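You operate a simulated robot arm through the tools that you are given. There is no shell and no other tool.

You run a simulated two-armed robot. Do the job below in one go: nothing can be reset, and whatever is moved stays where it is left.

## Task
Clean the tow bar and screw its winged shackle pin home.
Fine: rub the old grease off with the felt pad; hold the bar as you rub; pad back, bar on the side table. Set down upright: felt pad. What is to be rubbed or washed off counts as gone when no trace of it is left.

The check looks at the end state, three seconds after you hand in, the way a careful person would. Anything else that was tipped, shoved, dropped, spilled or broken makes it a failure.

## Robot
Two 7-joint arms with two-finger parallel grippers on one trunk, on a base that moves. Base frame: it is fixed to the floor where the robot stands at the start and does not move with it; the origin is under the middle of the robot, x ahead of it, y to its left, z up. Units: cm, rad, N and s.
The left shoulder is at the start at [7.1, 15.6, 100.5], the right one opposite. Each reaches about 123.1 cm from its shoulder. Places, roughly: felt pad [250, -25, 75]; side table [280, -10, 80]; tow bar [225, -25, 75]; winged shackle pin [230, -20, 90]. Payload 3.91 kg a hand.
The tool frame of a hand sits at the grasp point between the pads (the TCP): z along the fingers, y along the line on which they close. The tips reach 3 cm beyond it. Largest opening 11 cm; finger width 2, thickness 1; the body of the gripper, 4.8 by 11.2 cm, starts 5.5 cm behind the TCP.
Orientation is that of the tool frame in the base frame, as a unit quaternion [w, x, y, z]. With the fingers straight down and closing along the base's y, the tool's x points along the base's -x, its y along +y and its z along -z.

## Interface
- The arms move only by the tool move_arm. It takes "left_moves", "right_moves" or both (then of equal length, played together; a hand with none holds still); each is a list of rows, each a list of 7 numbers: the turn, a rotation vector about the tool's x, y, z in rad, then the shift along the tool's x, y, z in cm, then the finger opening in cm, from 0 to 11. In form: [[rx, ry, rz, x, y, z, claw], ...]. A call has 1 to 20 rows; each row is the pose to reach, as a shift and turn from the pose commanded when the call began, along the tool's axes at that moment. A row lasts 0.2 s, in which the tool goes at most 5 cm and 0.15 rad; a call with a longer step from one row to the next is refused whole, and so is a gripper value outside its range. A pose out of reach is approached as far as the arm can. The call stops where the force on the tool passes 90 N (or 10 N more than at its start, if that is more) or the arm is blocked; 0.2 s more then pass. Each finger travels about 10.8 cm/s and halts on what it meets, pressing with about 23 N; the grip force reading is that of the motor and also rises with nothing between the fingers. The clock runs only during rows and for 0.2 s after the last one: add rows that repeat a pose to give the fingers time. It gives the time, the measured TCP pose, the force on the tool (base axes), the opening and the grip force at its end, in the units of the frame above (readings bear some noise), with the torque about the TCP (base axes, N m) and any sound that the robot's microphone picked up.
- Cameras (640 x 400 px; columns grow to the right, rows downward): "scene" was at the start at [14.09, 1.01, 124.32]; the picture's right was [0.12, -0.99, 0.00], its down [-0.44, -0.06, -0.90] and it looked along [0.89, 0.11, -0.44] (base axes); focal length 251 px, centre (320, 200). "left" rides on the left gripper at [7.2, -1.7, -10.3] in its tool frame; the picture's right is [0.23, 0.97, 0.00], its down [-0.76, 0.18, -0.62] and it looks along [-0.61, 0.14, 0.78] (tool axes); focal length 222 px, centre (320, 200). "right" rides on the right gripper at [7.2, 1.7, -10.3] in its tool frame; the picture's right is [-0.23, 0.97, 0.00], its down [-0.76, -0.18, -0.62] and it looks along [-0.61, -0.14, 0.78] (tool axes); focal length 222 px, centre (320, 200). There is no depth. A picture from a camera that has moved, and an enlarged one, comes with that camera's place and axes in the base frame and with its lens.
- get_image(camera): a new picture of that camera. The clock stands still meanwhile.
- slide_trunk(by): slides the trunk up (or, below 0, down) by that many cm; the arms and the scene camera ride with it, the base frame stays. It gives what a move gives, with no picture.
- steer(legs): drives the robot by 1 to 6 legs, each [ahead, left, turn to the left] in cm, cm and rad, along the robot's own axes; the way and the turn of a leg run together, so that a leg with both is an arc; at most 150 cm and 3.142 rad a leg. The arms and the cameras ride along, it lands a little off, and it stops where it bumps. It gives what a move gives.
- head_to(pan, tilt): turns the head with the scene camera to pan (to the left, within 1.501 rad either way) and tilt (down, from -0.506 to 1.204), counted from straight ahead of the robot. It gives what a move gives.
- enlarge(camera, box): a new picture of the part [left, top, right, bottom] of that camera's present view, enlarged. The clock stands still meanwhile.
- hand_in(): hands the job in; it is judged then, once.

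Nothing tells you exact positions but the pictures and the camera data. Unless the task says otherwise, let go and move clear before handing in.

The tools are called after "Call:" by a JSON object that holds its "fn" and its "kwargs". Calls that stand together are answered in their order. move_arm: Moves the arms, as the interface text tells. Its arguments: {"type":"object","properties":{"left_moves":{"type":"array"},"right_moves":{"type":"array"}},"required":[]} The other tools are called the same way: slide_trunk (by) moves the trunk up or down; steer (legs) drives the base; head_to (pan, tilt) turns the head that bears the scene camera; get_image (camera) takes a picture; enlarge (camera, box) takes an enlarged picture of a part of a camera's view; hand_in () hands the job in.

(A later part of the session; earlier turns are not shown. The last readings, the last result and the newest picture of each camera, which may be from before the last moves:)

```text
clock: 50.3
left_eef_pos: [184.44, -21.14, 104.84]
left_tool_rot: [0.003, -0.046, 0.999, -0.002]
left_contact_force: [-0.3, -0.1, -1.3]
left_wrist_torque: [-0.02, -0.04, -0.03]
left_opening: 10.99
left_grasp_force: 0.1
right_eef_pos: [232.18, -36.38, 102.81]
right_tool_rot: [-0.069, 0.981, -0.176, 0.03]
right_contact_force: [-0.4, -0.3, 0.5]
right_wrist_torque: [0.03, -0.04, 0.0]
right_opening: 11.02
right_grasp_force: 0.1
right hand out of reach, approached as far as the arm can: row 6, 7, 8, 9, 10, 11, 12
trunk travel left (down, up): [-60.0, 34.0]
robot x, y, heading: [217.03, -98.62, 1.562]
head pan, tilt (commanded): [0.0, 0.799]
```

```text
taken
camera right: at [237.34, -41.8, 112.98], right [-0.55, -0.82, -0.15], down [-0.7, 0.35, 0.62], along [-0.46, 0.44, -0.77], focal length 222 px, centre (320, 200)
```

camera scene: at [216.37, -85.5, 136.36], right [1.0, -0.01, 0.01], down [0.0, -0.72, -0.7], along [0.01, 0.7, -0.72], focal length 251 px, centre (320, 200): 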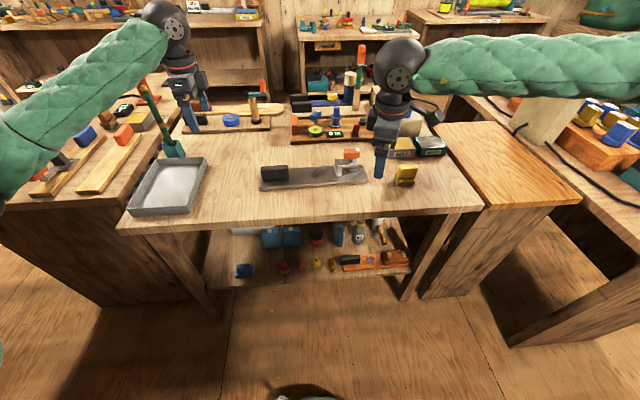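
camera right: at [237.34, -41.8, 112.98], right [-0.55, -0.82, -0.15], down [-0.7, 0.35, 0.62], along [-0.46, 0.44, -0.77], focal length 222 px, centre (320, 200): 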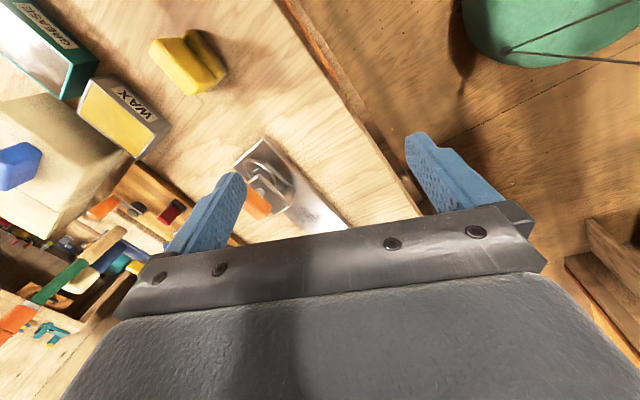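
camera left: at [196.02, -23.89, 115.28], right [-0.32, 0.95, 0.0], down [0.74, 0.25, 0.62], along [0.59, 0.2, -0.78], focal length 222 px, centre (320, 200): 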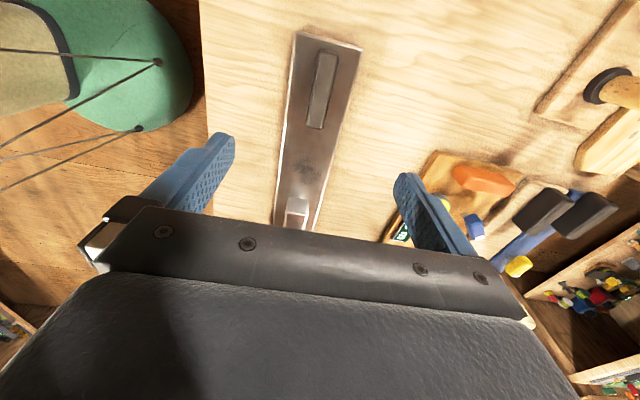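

The right wrist cannot turn that way, so I'll try the opposite turn (+90° about the tool axis) over the pad.

Call:
{"fn": "move_arm", "kwargs": {"right_moves": [[-0.0045, 0.0103, 0.1462, 0.38, -1.0, 0, 11], [-0.0089, 0.0205, 0.2924, 0.76, -2.0, 0, 11], [-0.0134, 0.0308, 0.4386, 1.14, -3.0, 0, 11], [-0.0179, 0.0411, 0.5848, 1.52, -4.0, 0, 11], [-0.0224, 0.0513, 0.7311, 1.9, -5.0, 0, 11], [-0.0268, 0.0616, 0.8773, 2.28, -6.0, 0, 11], [-0.0313, 0.0718, 1.0235, 2.66, -7.0, 0, 11], [-0.0358, 0.0821, 1.1697, 3.04, -8.0, 0, 11], [-0.0403, 0.0924, 1.3159, 3.42, -9.0, 0, 11], [-0.0447, 0.1026, 1.4621, 3.8, -10.0, 0, 11], [-0.0492, 0.1129, 1.6083, 4.18, -11.0, 0, 11], [-0.0537, 0.1232, 1.7545, 4.56, -12.0, 0, 11], [-0.0582, 0.1334, 1.9007, 4.94, -13.0, 0, 11], [-0.0626, 0.1437, 2.0469, 5.32, -14.0, 0, 11], [-0.0671, 0.1539, 2.1932, 5.7, -15.0, 0, 11], [-0.0716, 0.1642, 2.3394, 6.08, -16.0, 0, 11], [-0.0761, 0.1745, 2.4856, 6.46, -17.0, 0, 11], [-0.0805, 0.1847, 2.6318, 6.84, -18.0, 0, 11], [-0.085, 0.195, 2.778, 7.24, -19.05, 0, 11], [-0.085, 0.195, 2.778, 7.24, -19.05, 0, 11]]}}

Call:
{"fn": "get_image", "kwargs": {"camera": "scene"}}

Call:
{"fn": "get_image", "kwargs": {"camera": "right"}}

```text
clock: 54.5
left_eef_pos: [184.81, -21.1, 105.04]
left_tool_rot: [0.0, -0.049, 0.999, -0.001]
left_contact_force: [0.5, -0.2, -0.2]
left_wrist_torque: [0.02, 0.01, 0.02]
left_opening: 10.99
left_grasp_force: 0.0
right_eef_pos: [245.18, -21.23, 106.1]
right_tool_rot: [-0.004, -0.001, 1.0, 0.002]
right_contact_force: [0.4, 0.4, 0.2]
right_wrist_torque: [0.02, 0.02, 0.0]
right_opening: 10.98
right_grasp_force: 0.1
trunk travel left (down, up): [-60.0, 34.0]
robot x, y, heading: [216.99, -98.73, 1.569]
head pan, tilt (commanded): [0.0, 0.799]
```

```text
taken
camera scene: at [217.01, -85.55, 136.35], right [1.0, 0.0, 0.0], down [0.0, -0.72, -0.7], along [0.0, 0.7, -0.72], focal length 251 px, centre (320, 200)
```

scene: 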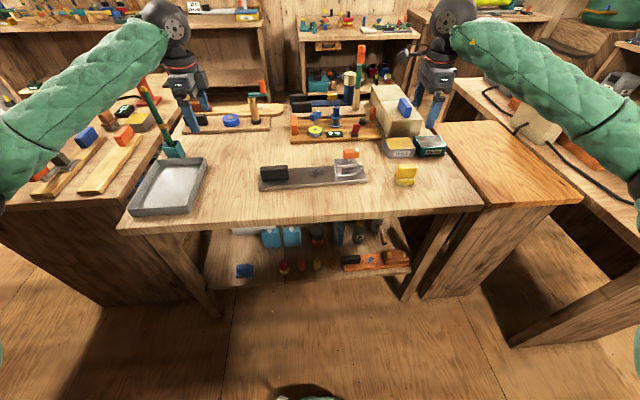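

```text
taken
camera right: at [237.86, -19.62, 116.47], right [0.23, 0.97, 0.0], down [0.77, -0.18, 0.62], along [0.6, -0.14, -0.79], focal length 222 px, centre (320, 200)
```

right: 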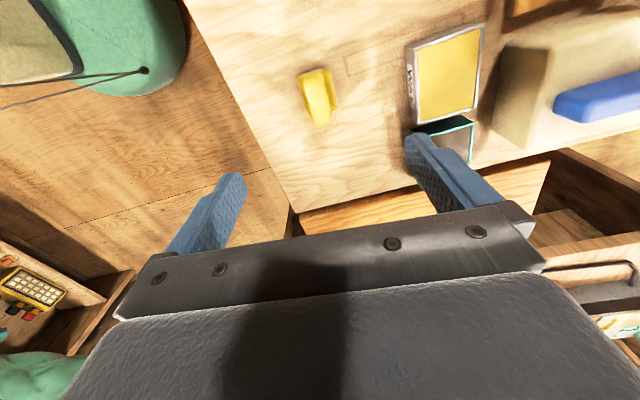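

The right hand now points down, closing along y, right above the pad at (245.2,-21.2). I'll check alignment closely before descending.

Call:
{"fn": "enlarge", "kwargs": {"camera": "right", "box": [270, 50, 370, 150]}}

```text
4.00 times, centred on (320, 100) of right
camera zoom: at [237.86, -19.62, 116.47], right [0.23, 0.97, 0.0], down [0.77, -0.18, 0.62], along [0.6, -0.14, -0.79], focal length 888 px, centre (320, 600)
```

zoom: 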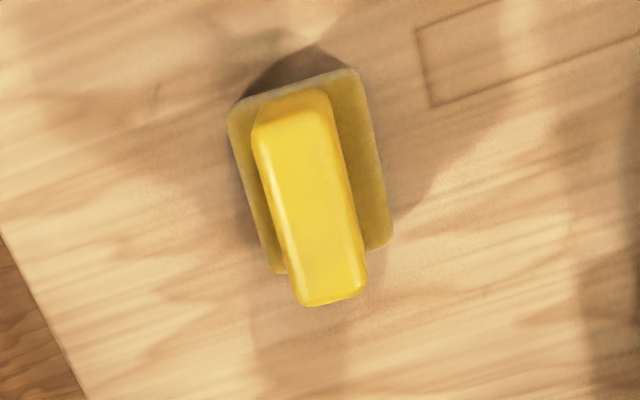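

Aligned well. Descending the right hand around the pad's handle and closing.

Call:
{"fn": "move_arm", "kwargs": {"right_moves": [[0, 0, 0, 0, -0.1, 4, 11], [0, 0, 0, -0.05, -0.2, 8, 9], [0, 0, 0, -0.1, -0.2, 12, 7], [0, 0, 0, -0.12, -0.2, 15, 6], [0, 0, 0, -0.12, -0.2, 17.5, 6], [0, 0, 0, -0.12, -0.2, 19, 6], [0, 0, 0, -0.12, -0.2, 20, 6], [0, 0, 0, -0.12, -0.2, 20.7, 6], [0, 0, 0, -0.12, -0.2, 20.7, 6]]}}

Call:
{"fn": "get_image", "kwargs": {"camera": "right"}}

Call:
{"fn": "enlarge", "kwargs": {"camera": "scene", "box": [360, 100, 460, 200]}}

```text
clock: 56.5
left_eef_pos: [184.72, -21.18, 105.0]
left_tool_rot: [0.001, -0.048, 0.999, -0.001]
left_contact_force: [-0.3, 0.1, -0.3]
left_wrist_torque: [0.02, -0.02, -0.03]
left_opening: 10.99
left_grasp_force: 0.0
right_eef_pos: [245.1, -21.34, 85.48]
right_tool_rot: [-0.004, -0.003, 1.0, 0.001]
right_contact_force: [0.4, -0.9, 0.3]
right_wrist_torque: [-0.02, -0.01, -0.01]
right_opening: 6.0
right_grasp_force: 0.0
trunk travel left (down, up): [-60.0, 34.0]
robot x, y, heading: [217.25, -98.65, 1.565]
head pan, tilt (commanded): [0.0, 0.799]
```

```text
taken
camera right: at [237.84, -19.77, 95.73], right [0.22, 0.97, 0.0], down [0.77, -0.18, 0.62], along [0.6, -0.14, -0.79], focal length 222 px, centre (320, 200)
```

right: 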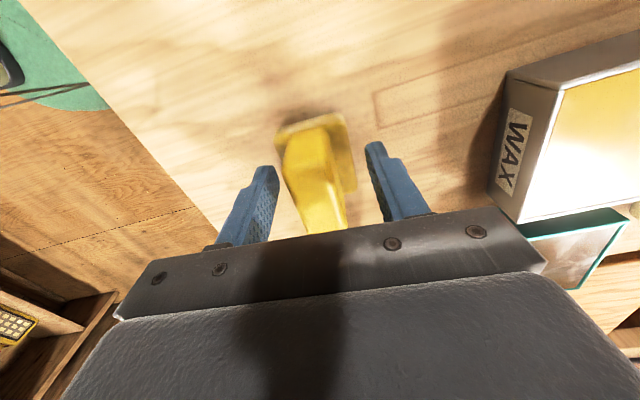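

```text
4.00 times, centred on (410, 150) of scene
camera zoom: at [217.02, -85.55, 136.35], right [1.0, 0.0, 0.0], down [0.0, -0.72, -0.7], along [0.0, 0.7, -0.72], focal length 1005 px, centre (-40, 400)
```

zoom: 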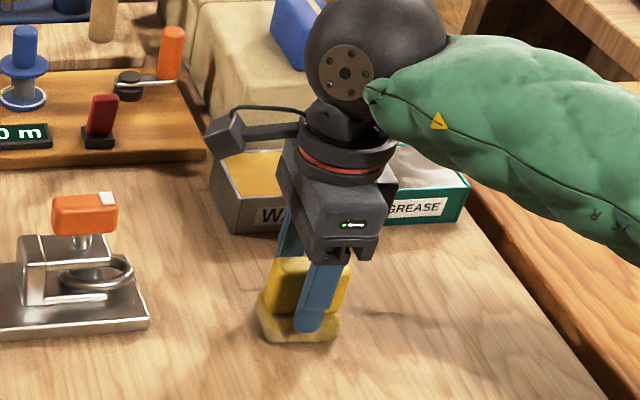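

The fingers straddle the handle above the felt. Closing now.

Call:
{"fn": "move_arm", "kwargs": {"right_moves": [[0, 0, 0, 0, 0, 0, 3.5], [0, 0, 0, 0, 0, 0, 1.5], [0, 0, 0, 0, 0, 0, 0], [0, 0, 0, 0, 0, 0, 0], [0, 0, 0, 0, 0, 0, 0]]}}

Call:
{"fn": "get_image", "kwargs": {"camera": "right"}}

```text
clock: 57.7
left_eef_pos: [184.67, -21.15, 105.07]
left_tool_rot: [0.001, -0.048, 0.999, -0.001]
left_contact_force: [-0.1, -0.4, 0.6]
left_wrist_torque: [0.0, -0.02, -0.02]
left_opening: 11.0
left_grasp_force: 0.0
right_eef_pos: [245.16, -21.51, 85.36]
right_tool_rot: [-0.003, -0.002, 1.0, 0.001]
right_contact_force: [-0.6, 0.7, 0.5]
right_wrist_torque: [-0.02, 0.02, 0.02]
right_opening: 2.55
right_grasp_force: 22.9
trunk travel left (down, up): [-60.0, 34.0]
robot x, y, heading: [217.01, -98.76, 1.573]
head pan, tilt (commanded): [0.0, 0.799]
```

```text
taken
camera right: at [237.84, -19.76, 95.74], right [0.22, 0.97, 0.0], down [0.77, -0.18, 0.62], along [0.6, -0.14, -0.79], focal length 222 px, centre (320, 200)
```

right: 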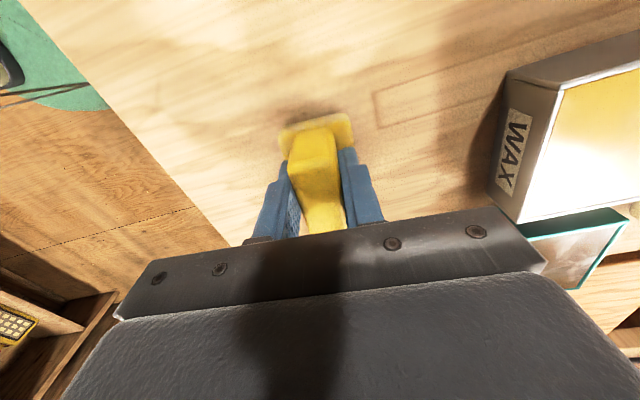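

The pad is held (2.55 cm, 23 N). Now the left hand goes over the bar's handle.

Call:
{"fn": "move_arm", "kwargs": {"left_moves": [[0, 0, 0, -4.4, -0.5, 0, 9], [0, 0, 0, -8.8, -1.0, 1, 7], [0, 0, 0, -13.2, -1.5, 3, 6], [0, 0, 0, -17.4, -2.0, 6, 6], [0, 0, 0, -17.4, -2.0, 10, 6], [0, 0, 0, -17.4, -2.0, 10, 6]]}}

Call:
{"fn": "get_image", "kwargs": {"camera": "left"}}

Call:
{"fn": "enlarge", "kwargs": {"camera": "scene", "box": [220, 90, 380, 190]}}

```text
refused: row 4 steps farther than a row can; nothing moved
```

```text
taken
camera left: at [177.79, -23.63, 115.16], right [-0.32, 0.95, 0.0], down [0.74, 0.25, 0.62], along [0.59, 0.2, -0.78], focal length 222 px, centre (320, 200)
```

left: 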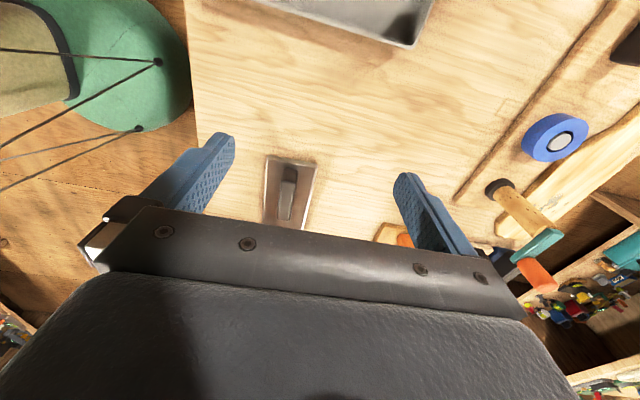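

```text
4.00 times, centred on (300, 140) of scene
camera zoom: at [217.02, -85.54, 136.34], right [1.0, 0.0, 0.0], down [0.0, -0.72, -0.7], along [0.0, 0.7, -0.72], focal length 1005 px, centre (400, 440)
```

zoom: 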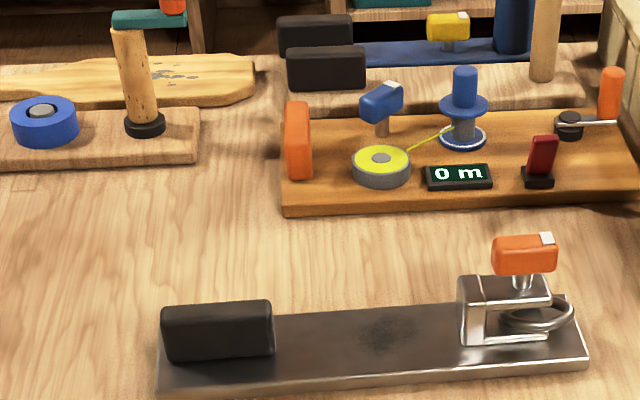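

That step was too long; I'll split it.

Call:
{"fn": "move_arm", "kwargs": {"left_moves": [[0, 0, 0, -4.2, -0.5, 0, 9], [0, 0, 0, -8.4, -1.0, 1, 7], [0, 0, 0, -12.6, -1.5, 3, 6], [0, 0, 0, -16, -1.9, 5, 6], [0, 0, 0, -17.4, -2.0, 8, 6], [0, 0, 0, -17.4, -2.0, 10, 6], [0, 0, 0, -17.4, -2.0, 10, 6]]}}

Call:
{"fn": "get_image", "kwargs": {"camera": "left"}}

Call:
{"fn": "enlarge", "kwargs": {"camera": "scene", "box": [220, 90, 380, 190]}}

```text
clock: 59.3
left_eef_pos: [202.4, -21.59, 95.16]
left_tool_rot: [0.0, -0.048, 0.999, -0.001]
left_contact_force: [0.1, -0.1, -0.3]
left_wrist_torque: [-0.03, -0.01, 0.03]
left_opening: 6.03
left_grasp_force: 0.1
right_eef_pos: [245.11, -21.35, 85.38]
right_tool_rot: [-0.004, -0.002, 1.0, 0.001]
right_contact_force: [-0.3, 0.3, 1.2]
right_wrist_torque: [-0.04, -0.01, -0.01]
right_opening: 2.56
right_grasp_force: 22.6
trunk travel left (down, up): [-60.0, 34.0]
robot x, y, heading: [216.96, -98.45, 1.57]
head pan, tilt (commanded): [0.0, 0.799]
```

```text
taken
camera left: at [195.39, -24.03, 105.26], right [-0.32, 0.95, 0.0], down [0.74, 0.25, 0.62], along [0.59, 0.2, -0.78], focal length 222 px, centre (320, 200)
```

left: 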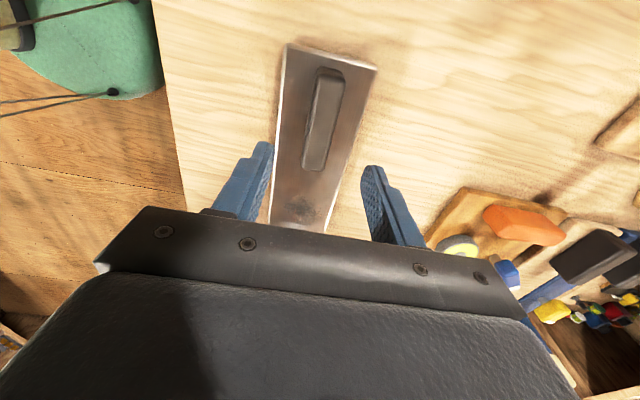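

```text
4.00 times, centred on (300, 140) of scene
camera zoom: at [217.05, -85.55, 136.34], right [1.0, 0.0, 0.0], down [0.0, -0.72, -0.7], along [0.0, 0.7, -0.72], focal length 1005 px, centre (400, 440)
```

zoom: 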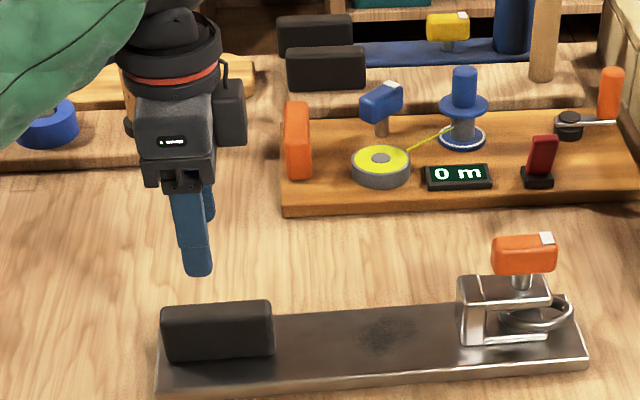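

Left is centred over the handle. Descending and gripping.

Call:
{"fn": "move_arm", "kwargs": {"left_moves": [[0, 0, 0, 0, 0, 3, 6], [0, 0, 0, 0, 0, 6, 6], [0, 0, 0, 0, 0, 8.5, 6], [0, 0, 0, 0, 0, 9.7, 6], [0, 0, 0, 0, 0, 10.3, 6], [0, 0, 0, 0, 0, 10.3, 6]]}}

Call:
{"fn": "get_image", "kwargs": {"camera": "left"}}

Call:
{"fn": "enlarge", "kwargs": {"camera": "scene", "box": [220, 90, 380, 190]}}

```text
clock: 60.7
left_eef_pos: [202.25, -21.54, 84.98]
left_tool_rot: [0.001, -0.049, 0.999, -0.001]
left_contact_force: [0.3, 1.4, -0.4]
left_wrist_torque: [-0.01, 0.0, 0.02]
left_opening: 5.99
left_grasp_force: 0.0
right_eef_pos: [245.12, -21.41, 85.49]
right_tool_rot: [-0.003, -0.002, 1.0, 0.001]
right_contact_force: [1.2, 0.1, -0.4]
right_wrist_torque: [-0.06, -0.05, 0.01]
right_opening: 2.55
right_grasp_force: 23.2
trunk travel left (down, up): [-60.0, 34.0]
robot x, y, heading: [217.02, -98.65, 1.568]
head pan, tilt (commanded): [0.0, 0.799]
```

```text
taken
camera left: at [195.3, -23.99, 95.02], right [-0.32, 0.95, 0.0], down [0.74, 0.25, 0.62], along [0.59, 0.2, -0.78], focal length 222 px, centre (320, 200)
```

left: 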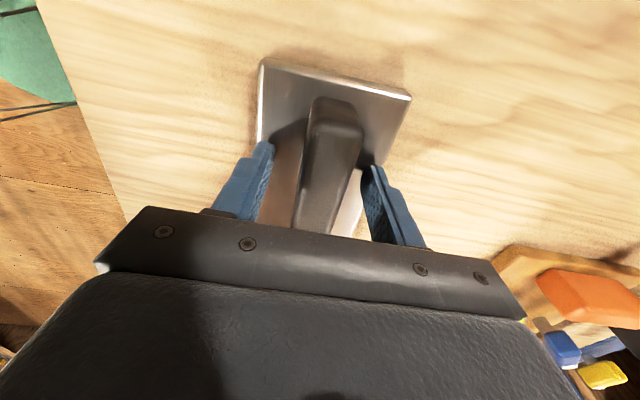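

```text
4.00 times, centred on (300, 140) of scene
camera zoom: at [217.04, -85.55, 136.34], right [1.0, 0.0, 0.0], down [0.0, -0.72, -0.7], along [0.0, 0.7, -0.72], focal length 1005 px, centre (400, 440)
```

zoom: 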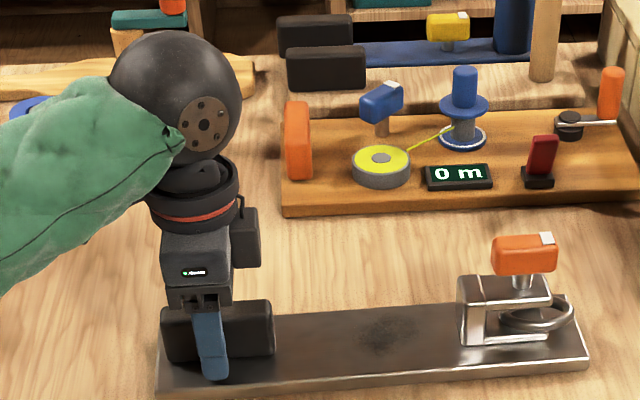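

Closing the left hand on the handle.

Call:
{"fn": "move_arm", "kwargs": {"left_moves": [[0, 0, 0, 0, 0, 0, 3.5], [0, 0, 0, 0, 0, 0, 1.5], [0, 0, 0, 0, 0, 0, 0], [0, 0, 0, 0, 0, 0, 0], [0, 0, 0, 0, 0, 0, 0]]}}

Call:
{"fn": "enlarge", "kwargs": {"camera": "scene", "box": [220, 90, 380, 190]}}

```text
clock: 61.9
left_eef_pos: [202.26, -21.56, 84.9]
left_tool_rot: [0.002, -0.048, 0.999, 0.0]
left_contact_force: [-0.3, 1.1, 0.4]
left_wrist_torque: [0.22, -0.2, 0.3]
left_opening: 2.61
left_grasp_force: 23.0
right_eef_pos: [245.06, -21.44, 85.48]
right_tool_rot: [-0.004, -0.002, 1.0, 0.001]
right_contact_force: [0.3, -0.7, 1.3]
right_wrist_torque: [-0.08, 0.02, 0.01]
right_opening: 2.56
right_grasp_force: 23.3
trunk travel left (down, up): [-60.0, 34.0]
robot x, y, heading: [217.22, -98.74, 1.567]
head pan, tilt (commanded): [0.0, 0.799]
```

```text
4.00 times, centred on (300, 140) of scene
camera zoom: at [217.03, -85.54, 136.34], right [1.0, 0.0, 0.0], down [0.0, -0.72, -0.7], along [0.0, 0.7, -0.72], focal length 1005 px, centre (400, 440)
```

zoom: 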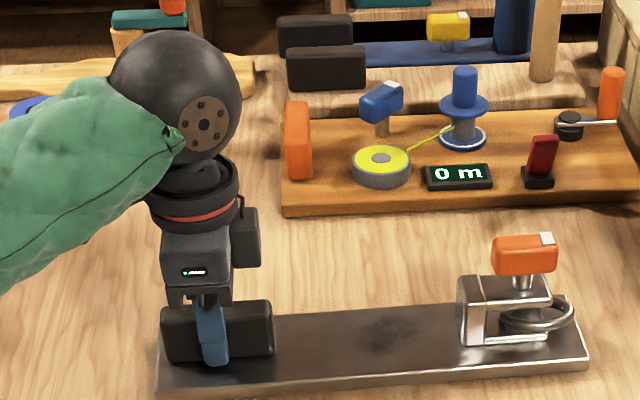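

The bar is held by its handle. Next I lift the pad clear, carry it over the grease with a quarter turn so the wrist camera stays away from the left hand.

Call:
{"fn": "move_arm", "kwargs": {"right_moves": [[0, 0, 0, 0, 0, -1.5, 0], [0, 0, 0, 0, 0, -5, 0], [0, 0, 0, 0, 0, -9.5, 0], [0, 0, 0, 0, 0, -14, 0], [0, 0, 0, 0, 0, -16, 0], [0, 0, -0.138, 2.4, 0.2, -16, 0], [0, 0, -0.277, 4.8, 0.4, -16, 0], [0, 0, -0.415, 7.3, 0.6, -16, 0], [0, 0, -0.553, 9.7, 0.8, -16, 0], [0, 0, -0.692, 12.1, 1.0, -16, 0], [0, 0, -0.83, 14.5, 1.2, -16, 0], [0, 0, -0.968, 17, 1.4, -16, 0], [0, 0, -1.107, 19.4, 1.5, -16, 0], [0, 0, -1.245, 21.8, 1.6, -16, 0], [0, 0, -1.383, 24.2, 1.7, -16, 0], [0, 0, -1.522, 26.6, 1.9, -16, 0], [0, 0, -1.66, 29.0, 2.0, -16, 0], [0, 0, -1.66, 29.0, 2.0, -16, 0]]}}

Call:
{"fn": "get_image", "kwargs": {"camera": "scene"}}

Call:
{"fn": "get_image", "kwargs": {"camera": "right"}}

Call:
{"fn": "get_image", "kwargs": {"camera": "left"}}

```text
clock: 65.7
left_eef_pos: [202.34, -21.66, 84.82]
left_tool_rot: [0.001, -0.047, 0.999, -0.001]
left_contact_force: [1.7, 0.5, 2.5]
left_wrist_torque: [0.22, 0.33, 0.17]
left_opening: 2.61
left_grasp_force: 23.0
right_eef_pos: [216.21, -19.51, 101.73]
right_tool_rot: [0.002, 0.739, -0.674, -0.003]
right_contact_force: [-0.6, -0.7, -1.0]
right_wrist_torque: [-0.03, 0.01, -0.02]
right_opening: 2.57
right_grasp_force: 23.4
trunk travel left (down, up): [-60.0, 34.0]
robot x, y, heading: [216.66, -98.92, 1.569]
head pan, tilt (commanded): [0.0, 0.799]
```

```text
taken
camera scene: at [217.04, -85.53, 136.34], right [1.0, 0.0, 0.0], down [0.0, -0.72, -0.7], along [0.0, 0.7, -0.72], focal length 251 px, centre (320, 200)
```

scene: 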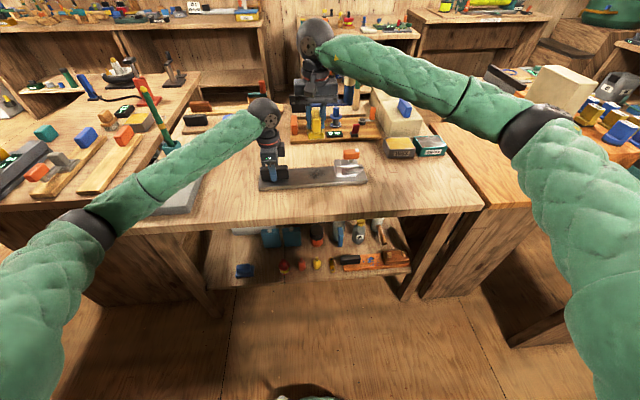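

```text
taken
camera right: at [215.2, -26.85, 111.93], right [-0.99, 0.14, 0.01], down [0.11, 0.77, 0.62], along [0.08, 0.62, -0.78], focal length 222 px, centre (320, 200)
```

right: 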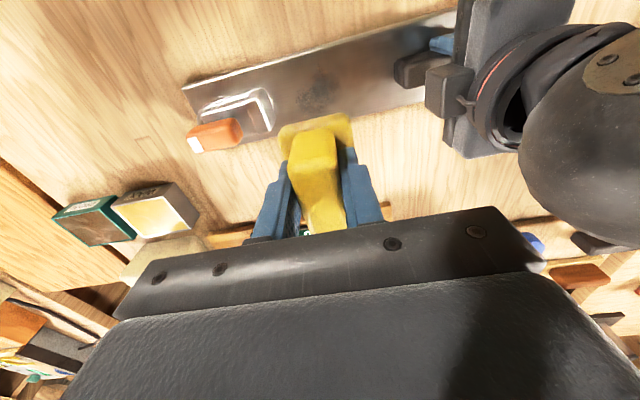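

```text
taken
camera left: at [195.31, -23.98, 95.04], right [-0.32, 0.95, 0.0], down [0.74, 0.25, 0.62], along [0.59, 0.2, -0.78], focal length 222 px, centre (320, 200)
```

left: 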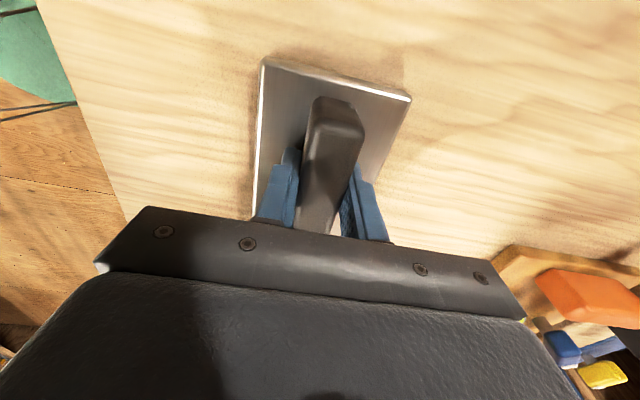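

The pad is over the smudge. Descending gently until it touches the bar.

Call:
{"fn": "move_arm", "kwargs": {"right_moves": [[0, 0, 0, 0, 0, 4, 0], [0, 0, 0, 0, 0, 8, 0], [0, 0, 0, 0, 0, 11, 0], [0, 0, 0, 0, 0, 13, 0], [0, 0, 0, 0, 0, 13.8, 0], [0, 0, 0, 0, 0, 14.3, 0], [0, 0, 0, 0, 0, 14.6, 0], [0, 0, 0, 0, 0, 14.6, 0]]}}

Call:
{"fn": "enlarge", "kwargs": {"camera": "scene", "box": [220, 90, 380, 190]}}

```text
clock: 67.5
left_eef_pos: [202.25, -21.49, 84.94]
left_tool_rot: [0.001, -0.048, 0.999, -0.001]
left_contact_force: [-1.1, 1.3, -0.3]
left_wrist_torque: [0.39, 0.17, 0.17]
left_opening: 2.6
left_grasp_force: 23.4
right_eef_pos: [216.06, -19.7, 87.07]
right_tool_rot: [0.002, 0.738, -0.674, -0.004]
right_contact_force: [-0.6, -1.6, 2.2]
right_wrist_torque: [-0.09, -0.04, -0.04]
right_opening: 2.55
right_grasp_force: 22.8
trunk travel left (down, up): [-60.0, 34.0]
robot x, y, heading: [216.91, -98.4, 1.566]
head pan, tilt (commanded): [0.0, 0.799]
```

```text
4.00 times, centred on (300, 140) of scene
camera zoom: at [217.01, -85.55, 136.35], right [1.0, 0.0, 0.0], down [0.0, -0.72, -0.7], along [0.0, 0.7, -0.72], focal length 1005 px, centre (400, 440)
```

zoom: 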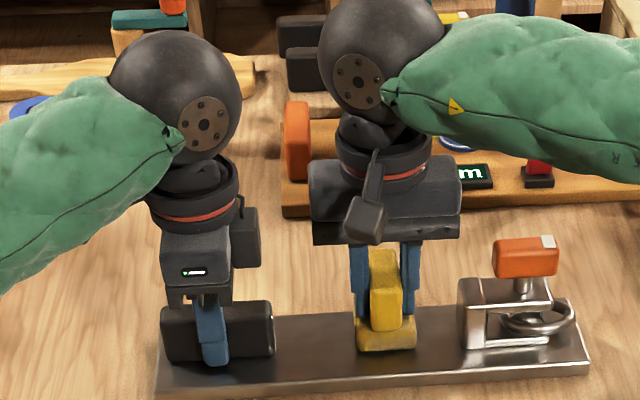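

Light contact at z≈87.1. Pressing a little and rubbing a first pattern over the smudge.

Call:
{"fn": "move_arm", "kwargs": {"right_moves": [[0, 0, 0, 0, 0, 0.3, 0], [0, 0, 0, 0, 0, 0.5, 0], [0, 0, 0, 0, 1, 0.5, 0], [0, 0, 0, 0, 2, 0.5, 0], [0, 0, 0, 0, 1, 0.5, 0], [0, 0, 0, 0, 0, 0.5, 0], [0, 0, 0, 0, -1, 0.5, 0], [0, 0, 0, 0, -2, 0.5, 0], [0, 0, 0, -1, -2, 0.5, 0], [0, 0, 0, -1, -1, 0.5, 0], [0, 0, 0, -1, 0, 0.5, 0], [0, 0, 0, -1, 1, 0.5, 0], [0, 0, 0, -1, 2, 0.5, 0], [0, 0, 0, 0, 2, 0.5, 0], [0, 0, 0, 1, 2, 0.5, 0], [0, 0, 0, 1, 1, 0.5, 0], [0, 0, 0, 1, 0, 0.5, 0], [0, 0, 0, 1, -1, 0.5, 0], [0, 0, 0, 1, -2, 0.5, 0], [0, 0, 0, 0, -2, 0.5, 0]]}}

Call:
{"fn": "enlarge", "kwargs": {"camera": "scene", "box": [220, 90, 380, 190]}}

```text
clock: 71.7
left_eef_pos: [202.23, -21.72, 85.07]
left_tool_rot: [0.0, -0.048, 0.999, -0.001]
left_contact_force: [-6.8, 9.3, 9.0]
left_wrist_torque: [0.0, -0.49, 0.29]
left_opening: 2.57
left_grasp_force: 22.7
right_eef_pos: [218.29, -19.63, 86.83]
right_tool_rot: [0.001, 0.738, -0.675, -0.002]
right_contact_force: [2.8, -12.7, 26.4]
right_wrist_torque: [-0.4, -0.43, -0.15]
right_opening: 2.57
right_grasp_force: 23.5
trunk travel left (down, up): [-60.0, 34.0]
robot x, y, heading: [217.05, -98.87, 1.564]
head pan, tilt (commanded): [0.0, 0.799]
```

```text
4.00 times, centred on (300, 140) of scene
camera zoom: at [217.02, -85.87, 136.38], right [1.0, 0.0, 0.0], down [0.0, -0.72, -0.7], along [0.0, 0.7, -0.72], focal length 1005 px, centre (400, 440)
```

zoom: 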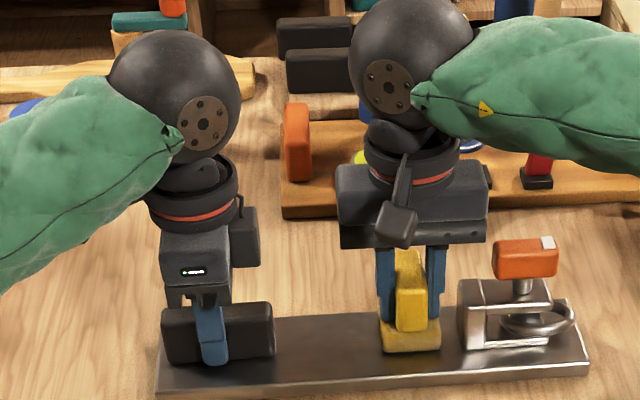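

Good pressing force (~26 N). Another set of strokes, then I'll lift and inspect.

Call:
{"fn": "move_arm", "kwargs": {"right_moves": [[0, 0, 0, 0, 1.3, 0, 0], [0, 0, 0, 0, 2.6, 0, 0], [0, 0, 0, 0, 4.0, 0, 0], [0, 0, 0, -0.8, 4.0, 0, 0], [0, 0, 0, -0.8, 2.6, 0, 0], [0, 0, 0, -0.8, 1.3, 0, 0], [0, 0, 0, -0.8, 0, 0, 0], [0, 0, 0, -1.6, 0, 0, 0], [0, 0, 0, -1.6, 1.3, 0, 0], [0, 0, 0, -1.6, 2.6, 0, 0], [0, 0, 0, -1.6, 4.0, 0, 0], [0, 0, 0, -0.3, 4.0, 0, 0], [0, 0, 0, 0.8, 4.0, 0, 0], [0, 0, 0, 0.8, 2.6, 0, 0], [0, 0, 0, 0.8, 1.3, 0, 0], [0, 0, 0, 0.8, 0, 0, 0], [0, 0, 0, 0, 1.0, 0, 0], [0, 0, 0, 0, 2.0, 0, 0], [0, 0, 0, 0, 2.0, -2, 0], [0, 0, 0, 0, 2.0, -6, 0]]}}

Call:
{"fn": "move_arm", "kwargs": {"right_moves": [[0, 0, 0, -2, 0, -4, 0], [0, 0, 0, -6, 0, -8, 0], [0, 0, 0, -8, 0, -10, 0], [0, 0, 0, -8, 0, -10, 0]]}}

Call:
{"fn": "enlarge", "kwargs": {"camera": "scene", "box": [220, 90, 380, 190]}}

Call:
{"fn": "enlarge", "kwargs": {"camera": "scene", "box": [280, 150, 360, 200]}}

Call:
{"fn": "get_image", "kwargs": {"camera": "right"}}

```text
clock: 75.9
left_eef_pos: [202.28, -21.58, 84.93]
left_tool_rot: [0.001, -0.048, 0.999, -0.001]
left_contact_force: [-1.1, -3.2, 13.9]
left_wrist_torque: [0.28, -0.44, 0.14]
left_opening: 2.6
left_grasp_force: 23.1
right_eef_pos: [215.9, -19.59, 92.73]
right_tool_rot: [0.001, 0.739, -0.673, -0.002]
right_contact_force: [-0.6, 0.0, -0.8]
right_wrist_torque: [0.01, 0.01, -0.02]
right_opening: 2.57
right_grasp_force: 23.0
trunk travel left (down, up): [-60.0, 34.0]
robot x, y, heading: [217.14, -98.63, 1.565]
head pan, tilt (commanded): [0.0, 0.799]
```

```text
refused: row 2 steps farther than a row can; nothing moved
```

```text
4.00 times, centred on (300, 140) of scene
camera zoom: at [217.03, -85.64, 136.34], right [1.0, 0.0, 0.0], down [0.0, -0.72, -0.7], along [0.0, 0.7, -0.72], focal length 1005 px, centre (400, 440)
```

zoom: 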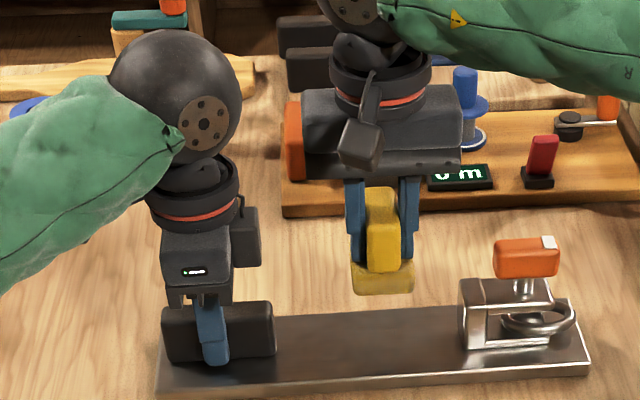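

```text
8.00 times, centred on (320, 175) of scene
camera zoom: at [217.03, -85.64, 136.34], right [1.0, 0.0, 0.0], down [0.0, -0.72, -0.7], along [0.0, 0.7, -0.72], focal length 2011 px, centre (320, 400)
```

zoom: 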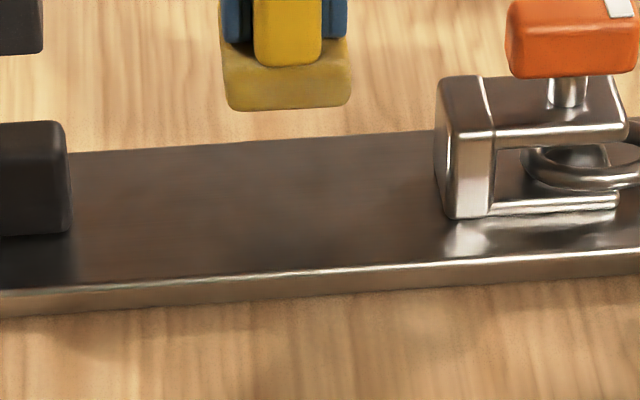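

```text
taken
camera right: at [214.94, -26.91, 102.89], right [-0.99, 0.14, 0.01], down [0.11, 0.77, 0.62], along [0.08, 0.62, -0.78], focal length 222 px, centre (320, 200)
```

right: 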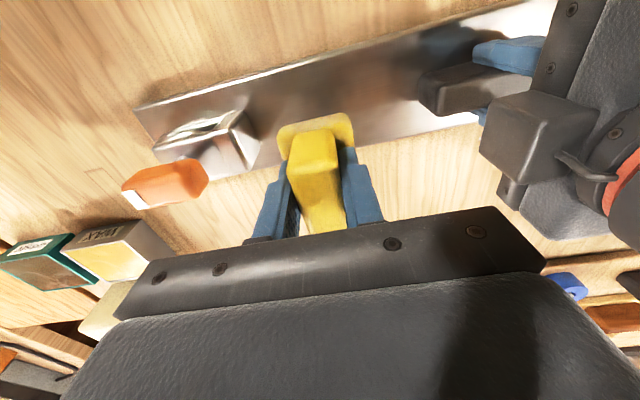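

The smudge looks gone from here. I'll lift higher and move back a bit to inspect from the wrist camera.

Call:
{"fn": "move_arm", "kwargs": {"right_moves": [[0, 0, 0, 0, 0, -4, 0], [0, 0, 0, 0, 0, -8, 0], [0, 0, 0, -3, 0, -10, 0], [0, 0, 0, -6, 0, -11, 0], [0, 0, 0, -6, 0, -11, 0]]}}

Call:
{"fn": "get_image", "kwargs": {"camera": "right"}}

Call:
{"fn": "enlarge", "kwargs": {"camera": "right", "box": [180, 0, 420, 150]}}

Call:
{"fn": "enlarge", "kwargs": {"camera": "scene", "box": [280, 150, 360, 200]}}

```text
clock: 77.1
left_eef_pos: [202.35, -21.53, 85.0]
left_tool_rot: [0.001, -0.047, 0.999, -0.001]
left_contact_force: [1.3, -1.6, 13.7]
left_wrist_torque: [0.21, 0.21, 0.15]
left_opening: 2.6
left_grasp_force: 23.0
right_eef_pos: [215.73, -13.61, 103.65]
right_tool_rot: [0.002, 0.739, -0.674, -0.004]
right_contact_force: [1.0, 0.6, -0.6]
right_wrist_torque: [-0.04, 0.0, -0.02]
right_opening: 2.58
right_grasp_force: 23.2
trunk travel left (down, up): [-60.0, 34.0]
robot x, y, heading: [217.08, -98.58, 1.566]
head pan, tilt (commanded): [0.0, 0.799]
```

```text
taken
camera right: at [214.68, -21.13, 113.92], right [-0.99, 0.14, 0.01], down [0.11, 0.77, 0.62], along [0.08, 0.62, -0.78], focal length 222 px, centre (320, 200)
```

right: 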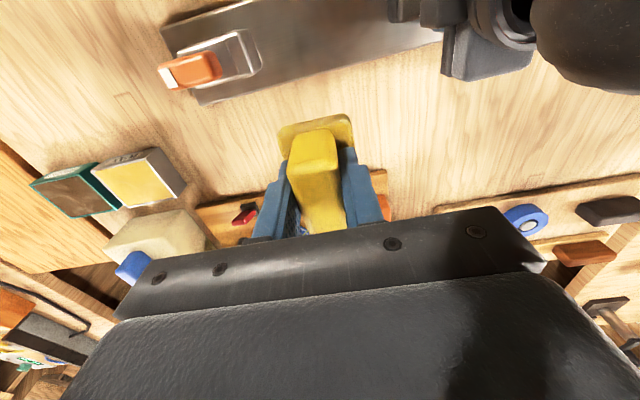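

```text
2.67 times, centred on (300, 75) of right
camera zoom: at [214.68, -21.13, 113.92], right [-0.99, 0.14, 0.01], down [0.11, 0.77, 0.62], along [0.08, 0.62, -0.78], focal length 592 px, centre (373, 533)
```

zoom: 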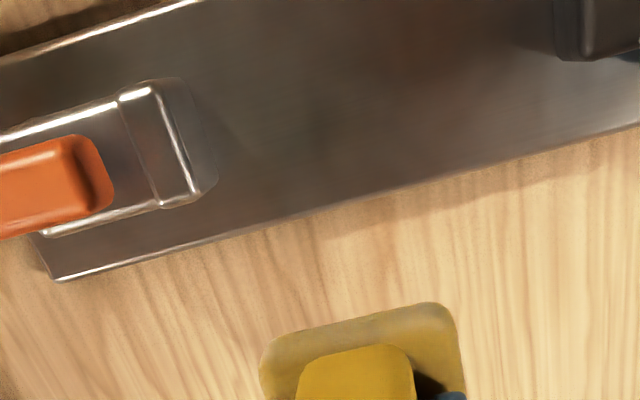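

```text
8.00 times, centred on (320, 175) of scene
camera zoom: at [217.05, -85.65, 136.36], right [1.0, 0.0, 0.0], down [0.0, -0.72, -0.7], along [0.0, 0.7, -0.72], focal length 2011 px, centre (320, 400)
```

zoom: 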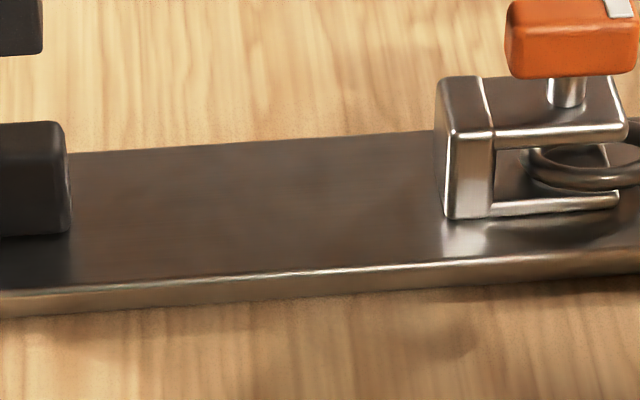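

Call:
{"fn": "enlarge", "kwargs": {"camera": "right", "box": [240, 10, 360, 85]}}

Call:
{"fn": "enlarge", "kwargs": {"camera": "scene", "box": [290, 160, 340, 190]}}

```text
5.33 times, centred on (300, 48) of right
camera zoom: at [214.68, -21.13, 113.92], right [-0.99, 0.14, 0.01], down [0.11, 0.77, 0.62], along [0.08, 0.62, -0.78], focal length 1185 px, centre (427, 1013)
```

zoom: 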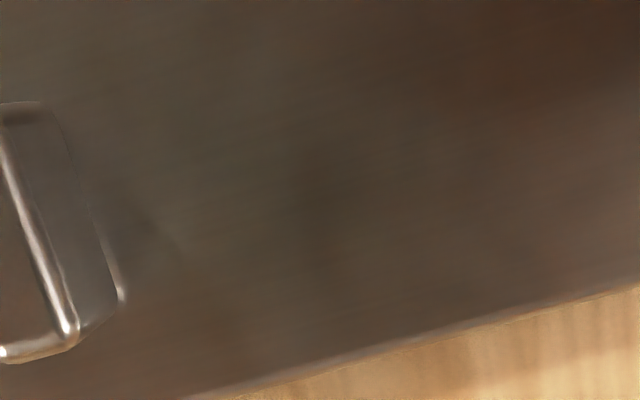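

```text
12.80 times, centred on (315, 175) of scene
camera zoom: at [217.05, -85.65, 136.36], right [1.0, 0.0, 0.0], down [0.0, -0.72, -0.7], along [0.0, 0.7, -0.72], focal length 3217 px, centre (384, 520)
```

zoom: 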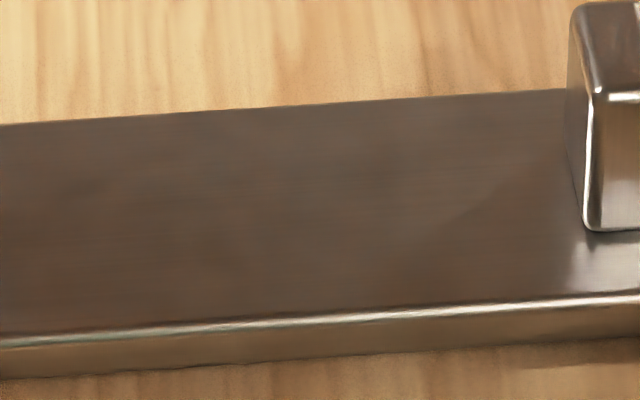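

It looks clean, though a very faint shade might remain near the centre, so I'll give it another rubbing round to be safe.

Call:
{"fn": "move_arm", "kwargs": {"right_moves": [[0, 0, 0, 3, 0, 1, 0], [0, 0, 0, 6, 0, 4, 0], [0, 0, 0, 6, 0, 8.5, 0], [0, 0, 0, 6, 0, 13, 0], [0, 0, 0, 6, 0, 16, 0], [0, 0, 0, 6, 0, 16.7, 0], [0, 0, 0, 6, 0, 17.1, 0], [0, 0, 0, 6, 1, 17.1, 0], [0, 0, 0, 6, 2, 17.1, 0], [0, 0, 0, 6, 1, 17.1, 0], [0, 0, 0, 6, 0, 17.1, 0], [0, 0, 0, 6, -1, 17.1, 0], [0, 0, 0, 6, -2, 17.1, 0], [0, 0, 0, 5.3, -2, 17.1, 0], [0, 0, 0, 5.3, -1, 17.1, 0], [0, 0, 0, 5.3, 0, 17.1, 0], [0, 0, 0, 5.3, 1, 17.1, 0], [0, 0, 0, 5.3, 2, 17.1, 0], [0, 0, 0, 6.7, 2, 17.1, 0], [0, 0, 0, 6.7, 1, 17.1, 0]]}}

Call:
{"fn": "move_arm", "kwargs": {"right_moves": [[0, 0, 0, 0, -1, 0, 0], [0, 0, 0, 0, -2, 0, 0], [0, 0, 0, 0, -3, 0, 0], [0, 0, 0, -0.7, -3, 0, 0], [0, 0, 0, -0.7, -2, 0, 0], [0, 0, 0, -0.7, -1, 0, 0], [0, 0, 0, -0.7, 0, 0, 0], [0, 0, 0, -0.7, 1, 0, 0], [0, 0, 0, -1.6, 1, 0, 0], [0, 0, 0, -1.6, 0, 0, 0], [0, 0, 0, -1.6, -1, 0, 0], [0, 0, 0, -1.6, -2, 0, 0], [0, 0, 0, -1.6, -3, 0, 0], [0, 0, 0, -0.7, -2, 0, 0], [0, 0, 0, 0.3, -1, 0, 0], [0, 0, 0, -0.7, 0, 0, 0], [0, 0, 0, -1.6, -1, 0, 0], [0, 0, 0, -0.7, -1, 0, 0], [0, 0, 0, -0.7, -1, -2, 0], [0, 0, 0, -0.7, -1, -6, 0]]}}

Call:
{"fn": "move_arm", "kwargs": {"right_moves": [[0, 0, 0, 0, 0, -4, 0], [0, 0, 0, 0, 0, -8, 0], [0, 0, 0, -3, 0, -10, 0], [0, 0, 0, -6, 0, -11, 0], [0, 0, 0, -6, 0, -11, 0]]}}

Call:
{"fn": "enlarge", "kwargs": {"camera": "right", "box": [240, 10, 360, 85]}}

Call:
{"fn": "enlarge", "kwargs": {"camera": "scene", "box": [240, 100, 380, 190]}}

```text
clock: 81.3
left_eef_pos: [202.24, -21.79, 85.2]
left_tool_rot: [0.003, -0.048, 0.999, 0.001]
left_contact_force: [10.4, 10.2, 2.6]
left_wrist_torque: [0.09, -0.47, 0.47]
left_opening: 2.58
left_grasp_force: 22.7
right_eef_pos: [214.6, -20.58, 86.73]
right_tool_rot: [0.002, 0.741, -0.671, -0.004]
right_contact_force: [-21.3, -5.5, 47.2]
right_wrist_torque: [0.1, 0.35, 0.1]
right_opening: 2.55
right_grasp_force: 23.1
trunk travel left (down, up): [-60.0, 34.0]
robot x, y, heading: [216.9, -98.52, 1.566]
head pan, tilt (commanded): [0.0, 0.799]
```

```text
clock: 85.5
left_eef_pos: [202.31, -21.59, 84.97]
left_tool_rot: [0.001, -0.047, 0.999, -0.001]
left_contact_force: [-1.0, -3.8, 14.8]
left_wrist_torque: [0.31, -0.26, 0.21]
left_opening: 2.58
left_grasp_force: 22.5
right_eef_pos: [216.15, -19.78, 92.32]
right_tool_rot: [0.001, 0.738, -0.674, -0.002]
right_contact_force: [-0.4, -0.2, -0.8]
right_wrist_torque: [-0.03, 0.0, 0.02]
right_opening: 2.56
right_grasp_force: 23.4
trunk travel left (down, up): [-60.0, 34.0]
robot x, y, heading: [217.21, -98.68, 1.564]
head pan, tilt (commanded): [0.0, 0.799]
```

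```text
clock: 86.7
left_eef_pos: [202.2, -21.59, 84.9]
left_tool_rot: [0.001, -0.047, 0.999, -0.001]
left_contact_force: [1.8, -2.5, 9.9]
left_wrist_torque: [0.22, 0.17, 0.04]
left_opening: 2.58
left_grasp_force: 23.2
right_eef_pos: [215.77, -13.66, 103.51]
right_tool_rot: [0.001, 0.739, -0.674, -0.003]
right_contact_force: [0.3, 0.2, -2.0]
right_wrist_torque: [-0.04, 0.05, 0.0]
right_opening: 2.57
right_grasp_force: 23.3
trunk travel left (down, up): [-60.0, 34.0]
robot x, y, heading: [217.31, -98.82, 1.57]
head pan, tilt (commanded): [0.0, 0.799]
```

```text
5.33 times, centred on (300, 48) of right
camera zoom: at [214.79, -21.13, 113.78], right [-0.99, 0.14, 0.01], down [0.11, 0.77, 0.62], along [0.08, 0.62, -0.78], focal length 1185 px, centre (427, 1013)
```

zoom: 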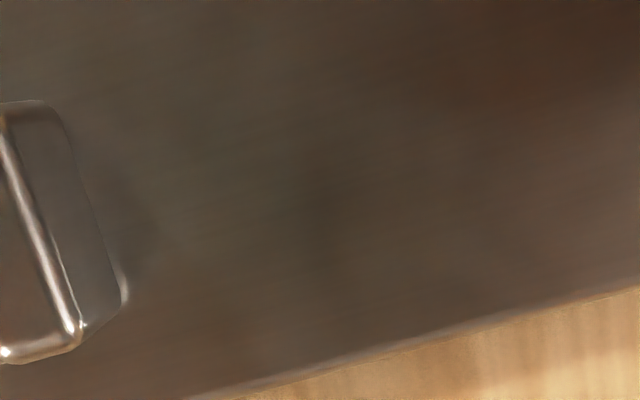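

```text
4.44 times, centred on (310, 145) of scene
camera zoom: at [217.05, -85.63, 136.35], right [1.0, 0.0, 0.0], down [0.0, -0.72, -0.7], along [0.0, 0.7, -0.72], focal length 1117 px, centre (364, 444)
```

zoom: 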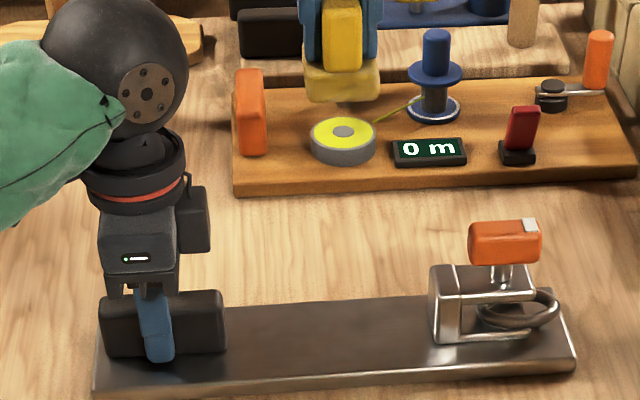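

The bar is clean; the remaining shading is a reflection that did not change. Now the pad goes back over its spot at (245.1,-21.4).

Call:
{"fn": "move_arm", "kwargs": {"right_moves": [[0, 0, 0.1385, 0.9, -2.4, 0, 0], [0, 0, 0.277, 1.8, -4.8, 0, 0], [0, 0, 0.4155, 2.6, -7.1, 0, 0], [0, 0, 0.554, 3.5, -9.5, 0, 0], [0, 0, 0.6925, 4.3, -11.9, 0, 0], [0, 0, 0.831, 5.2, -14.25, 0.5, 0], [0, 0, 0.9695, 6.1, -16.6, 1, 0], [0, 0, 1.108, 6.9, -19, 1.5, 0], [0, 0, 1.2465, 7.8, -21.4, 2, 0], [0, 0, 1.385, 8.7, -23.75, 2, 0], [0, 0, 1.5235, 9.5, -26.1, 2, 0], [0.005, -0.002, 1.662, 10.4, -28.5, 2, 0], [0.005, -0.002, 1.662, 10.4, -28.5, 2, 0]]}}

Call:
{"fn": "enlarge", "kwargs": {"camera": "scene", "box": [340, 90, 460, 200]}}

Call:
{"fn": "get_image", "kwargs": {"camera": "right"}}

```text
clock: 89.5
left_eef_pos: [202.29, -21.55, 84.83]
left_tool_rot: [0.001, -0.047, 0.999, -0.001]
left_contact_force: [-1.9, -1.7, 4.4]
left_wrist_torque: [0.29, -0.2, -0.05]
left_opening: 2.59
left_grasp_force: 22.6
right_eef_pos: [245.07, -21.43, 101.26]
right_tool_rot: [-0.002, 0.0, 1.0, 0.001]
right_contact_force: [0.0, -0.2, -0.8]
right_wrist_torque: [-0.04, -0.01, 0.0]
right_opening: 2.57
right_grasp_force: 22.9
trunk travel left (down, up): [-60.0, 34.0]
robot x, y, heading: [216.99, -98.4, 1.573]
head pan, tilt (commanded): [0.0, 0.799]
```

```text
3.64 times, centred on (400, 145) of scene
camera zoom: at [217.03, -85.6, 136.35], right [1.0, 0.0, 0.0], down [0.0, -0.72, -0.7], along [0.0, 0.7, -0.72], focal length 914 px, centre (29, 400)
```

zoom: 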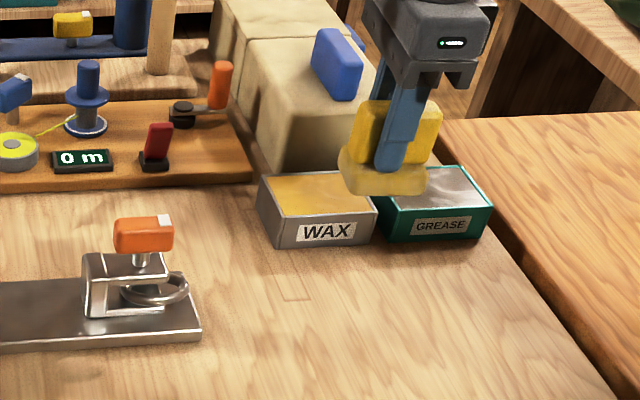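

```text
taken
camera right: at [237.75, -19.72, 111.45], right [0.23, 0.97, 0.0], down [0.76, -0.18, 0.62], along [0.61, -0.14, -0.78], focal length 222 px, centre (320, 200)
```

right: 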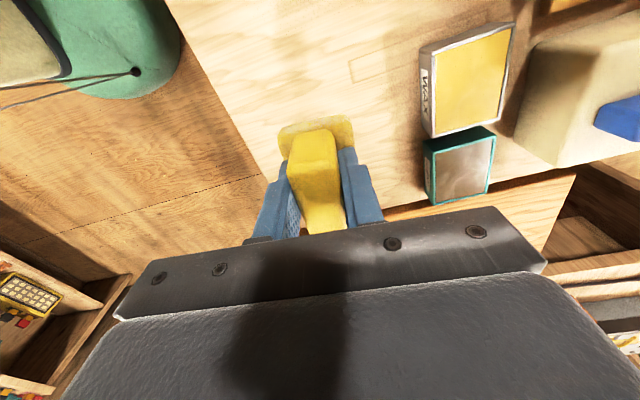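

Over its spot; lowering slowly to the bench.

Call:
{"fn": "move_arm", "kwargs": {"right_moves": [[0, 0, 0, 0, 0, 4, 0], [0, 0, 0, 0, 0, 8, 0], [0, 0, 0, 0, 0, 11.5, 0], [0, 0, 0, 0, 0, 14, 0], [0, 0, 0, 0, 0, 15, 0], [0, 0, 0, 0, 0, 15.4, 0], [0, 0, 0, 0, 0, 15.7, 0], [0, 0, 0, 0, 0, 15.7, 0]]}}

```text
clock: 91.3
left_eef_pos: [202.2, -21.52, 84.91]
left_tool_rot: [0.001, -0.048, 0.999, -0.001]
left_contact_force: [0.0, -0.5, 6.1]
left_wrist_torque: [0.28, 0.16, 0.04]
left_opening: 2.6
left_grasp_force: 23.3
right_eef_pos: [244.93, -21.3, 85.47]
right_tool_rot: [-0.001, 0.0, 1.0, 0.0]
right_contact_force: [0.4, 0.3, -2.0]
right_wrist_torque: [0.04, -0.02, -0.04]
right_opening: 2.55
right_grasp_force: 23.1
trunk travel left (down, up): [-60.0, 34.0]
robot x, y, heading: [217.19, -98.75, 1.566]
head pan, tilt (commanded): [0.0, 0.799]
```

Call:
{"fn": "move_arm", "kwargs": {"right_moves": [[0, 0, 0, 0, 0, 0.1, 0], [0, 0, 0, 0, 0, 0.2, 0], [0, 0, 0, 0, 0, 0.2, 0]]}}

Call:
{"fn": "enlarge", "kwargs": {"camera": "scene", "box": [370, 130, 440, 200]}}

```text
clock: 92.1
left_eef_pos: [202.27, -21.55, 84.86]
left_tool_rot: [0.002, -0.047, 0.999, -0.002]
left_contact_force: [-1.7, 0.4, 6.8]
left_wrist_torque: [0.3, 0.12, 0.03]
left_opening: 2.59
left_grasp_force: 22.8
right_eef_pos: [245.06, -21.31, 85.36]
right_tool_rot: [-0.002, 0.001, 1.0, 0.001]
right_contact_force: [-0.7, -0.1, 0.2]
right_wrist_torque: [0.01, 0.0, 0.02]
right_opening: 2.58
right_grasp_force: 22.6
trunk travel left (down, up): [-60.0, 34.0]
robot x, y, heading: [217.15, -98.79, 1.568]
head pan, tilt (commanded): [0.0, 0.799]
```

```text
5.71 times, centred on (405, 165) of scene
camera zoom: at [217.04, -85.59, 136.35], right [1.0, 0.0, 0.0], down [0.0, -0.72, -0.7], along [0.0, 0.7, -0.72], focal length 1436 px, centre (-166, 400)
```

zoom: 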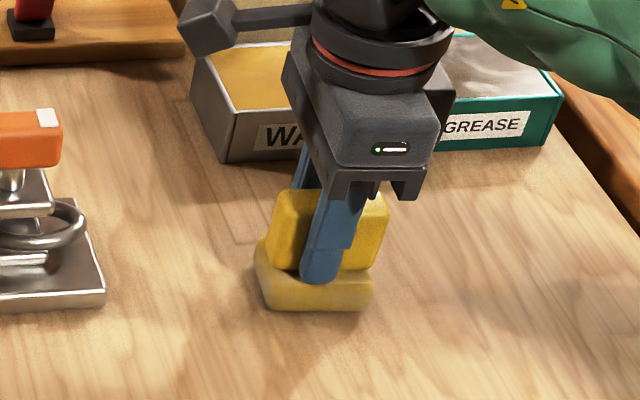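

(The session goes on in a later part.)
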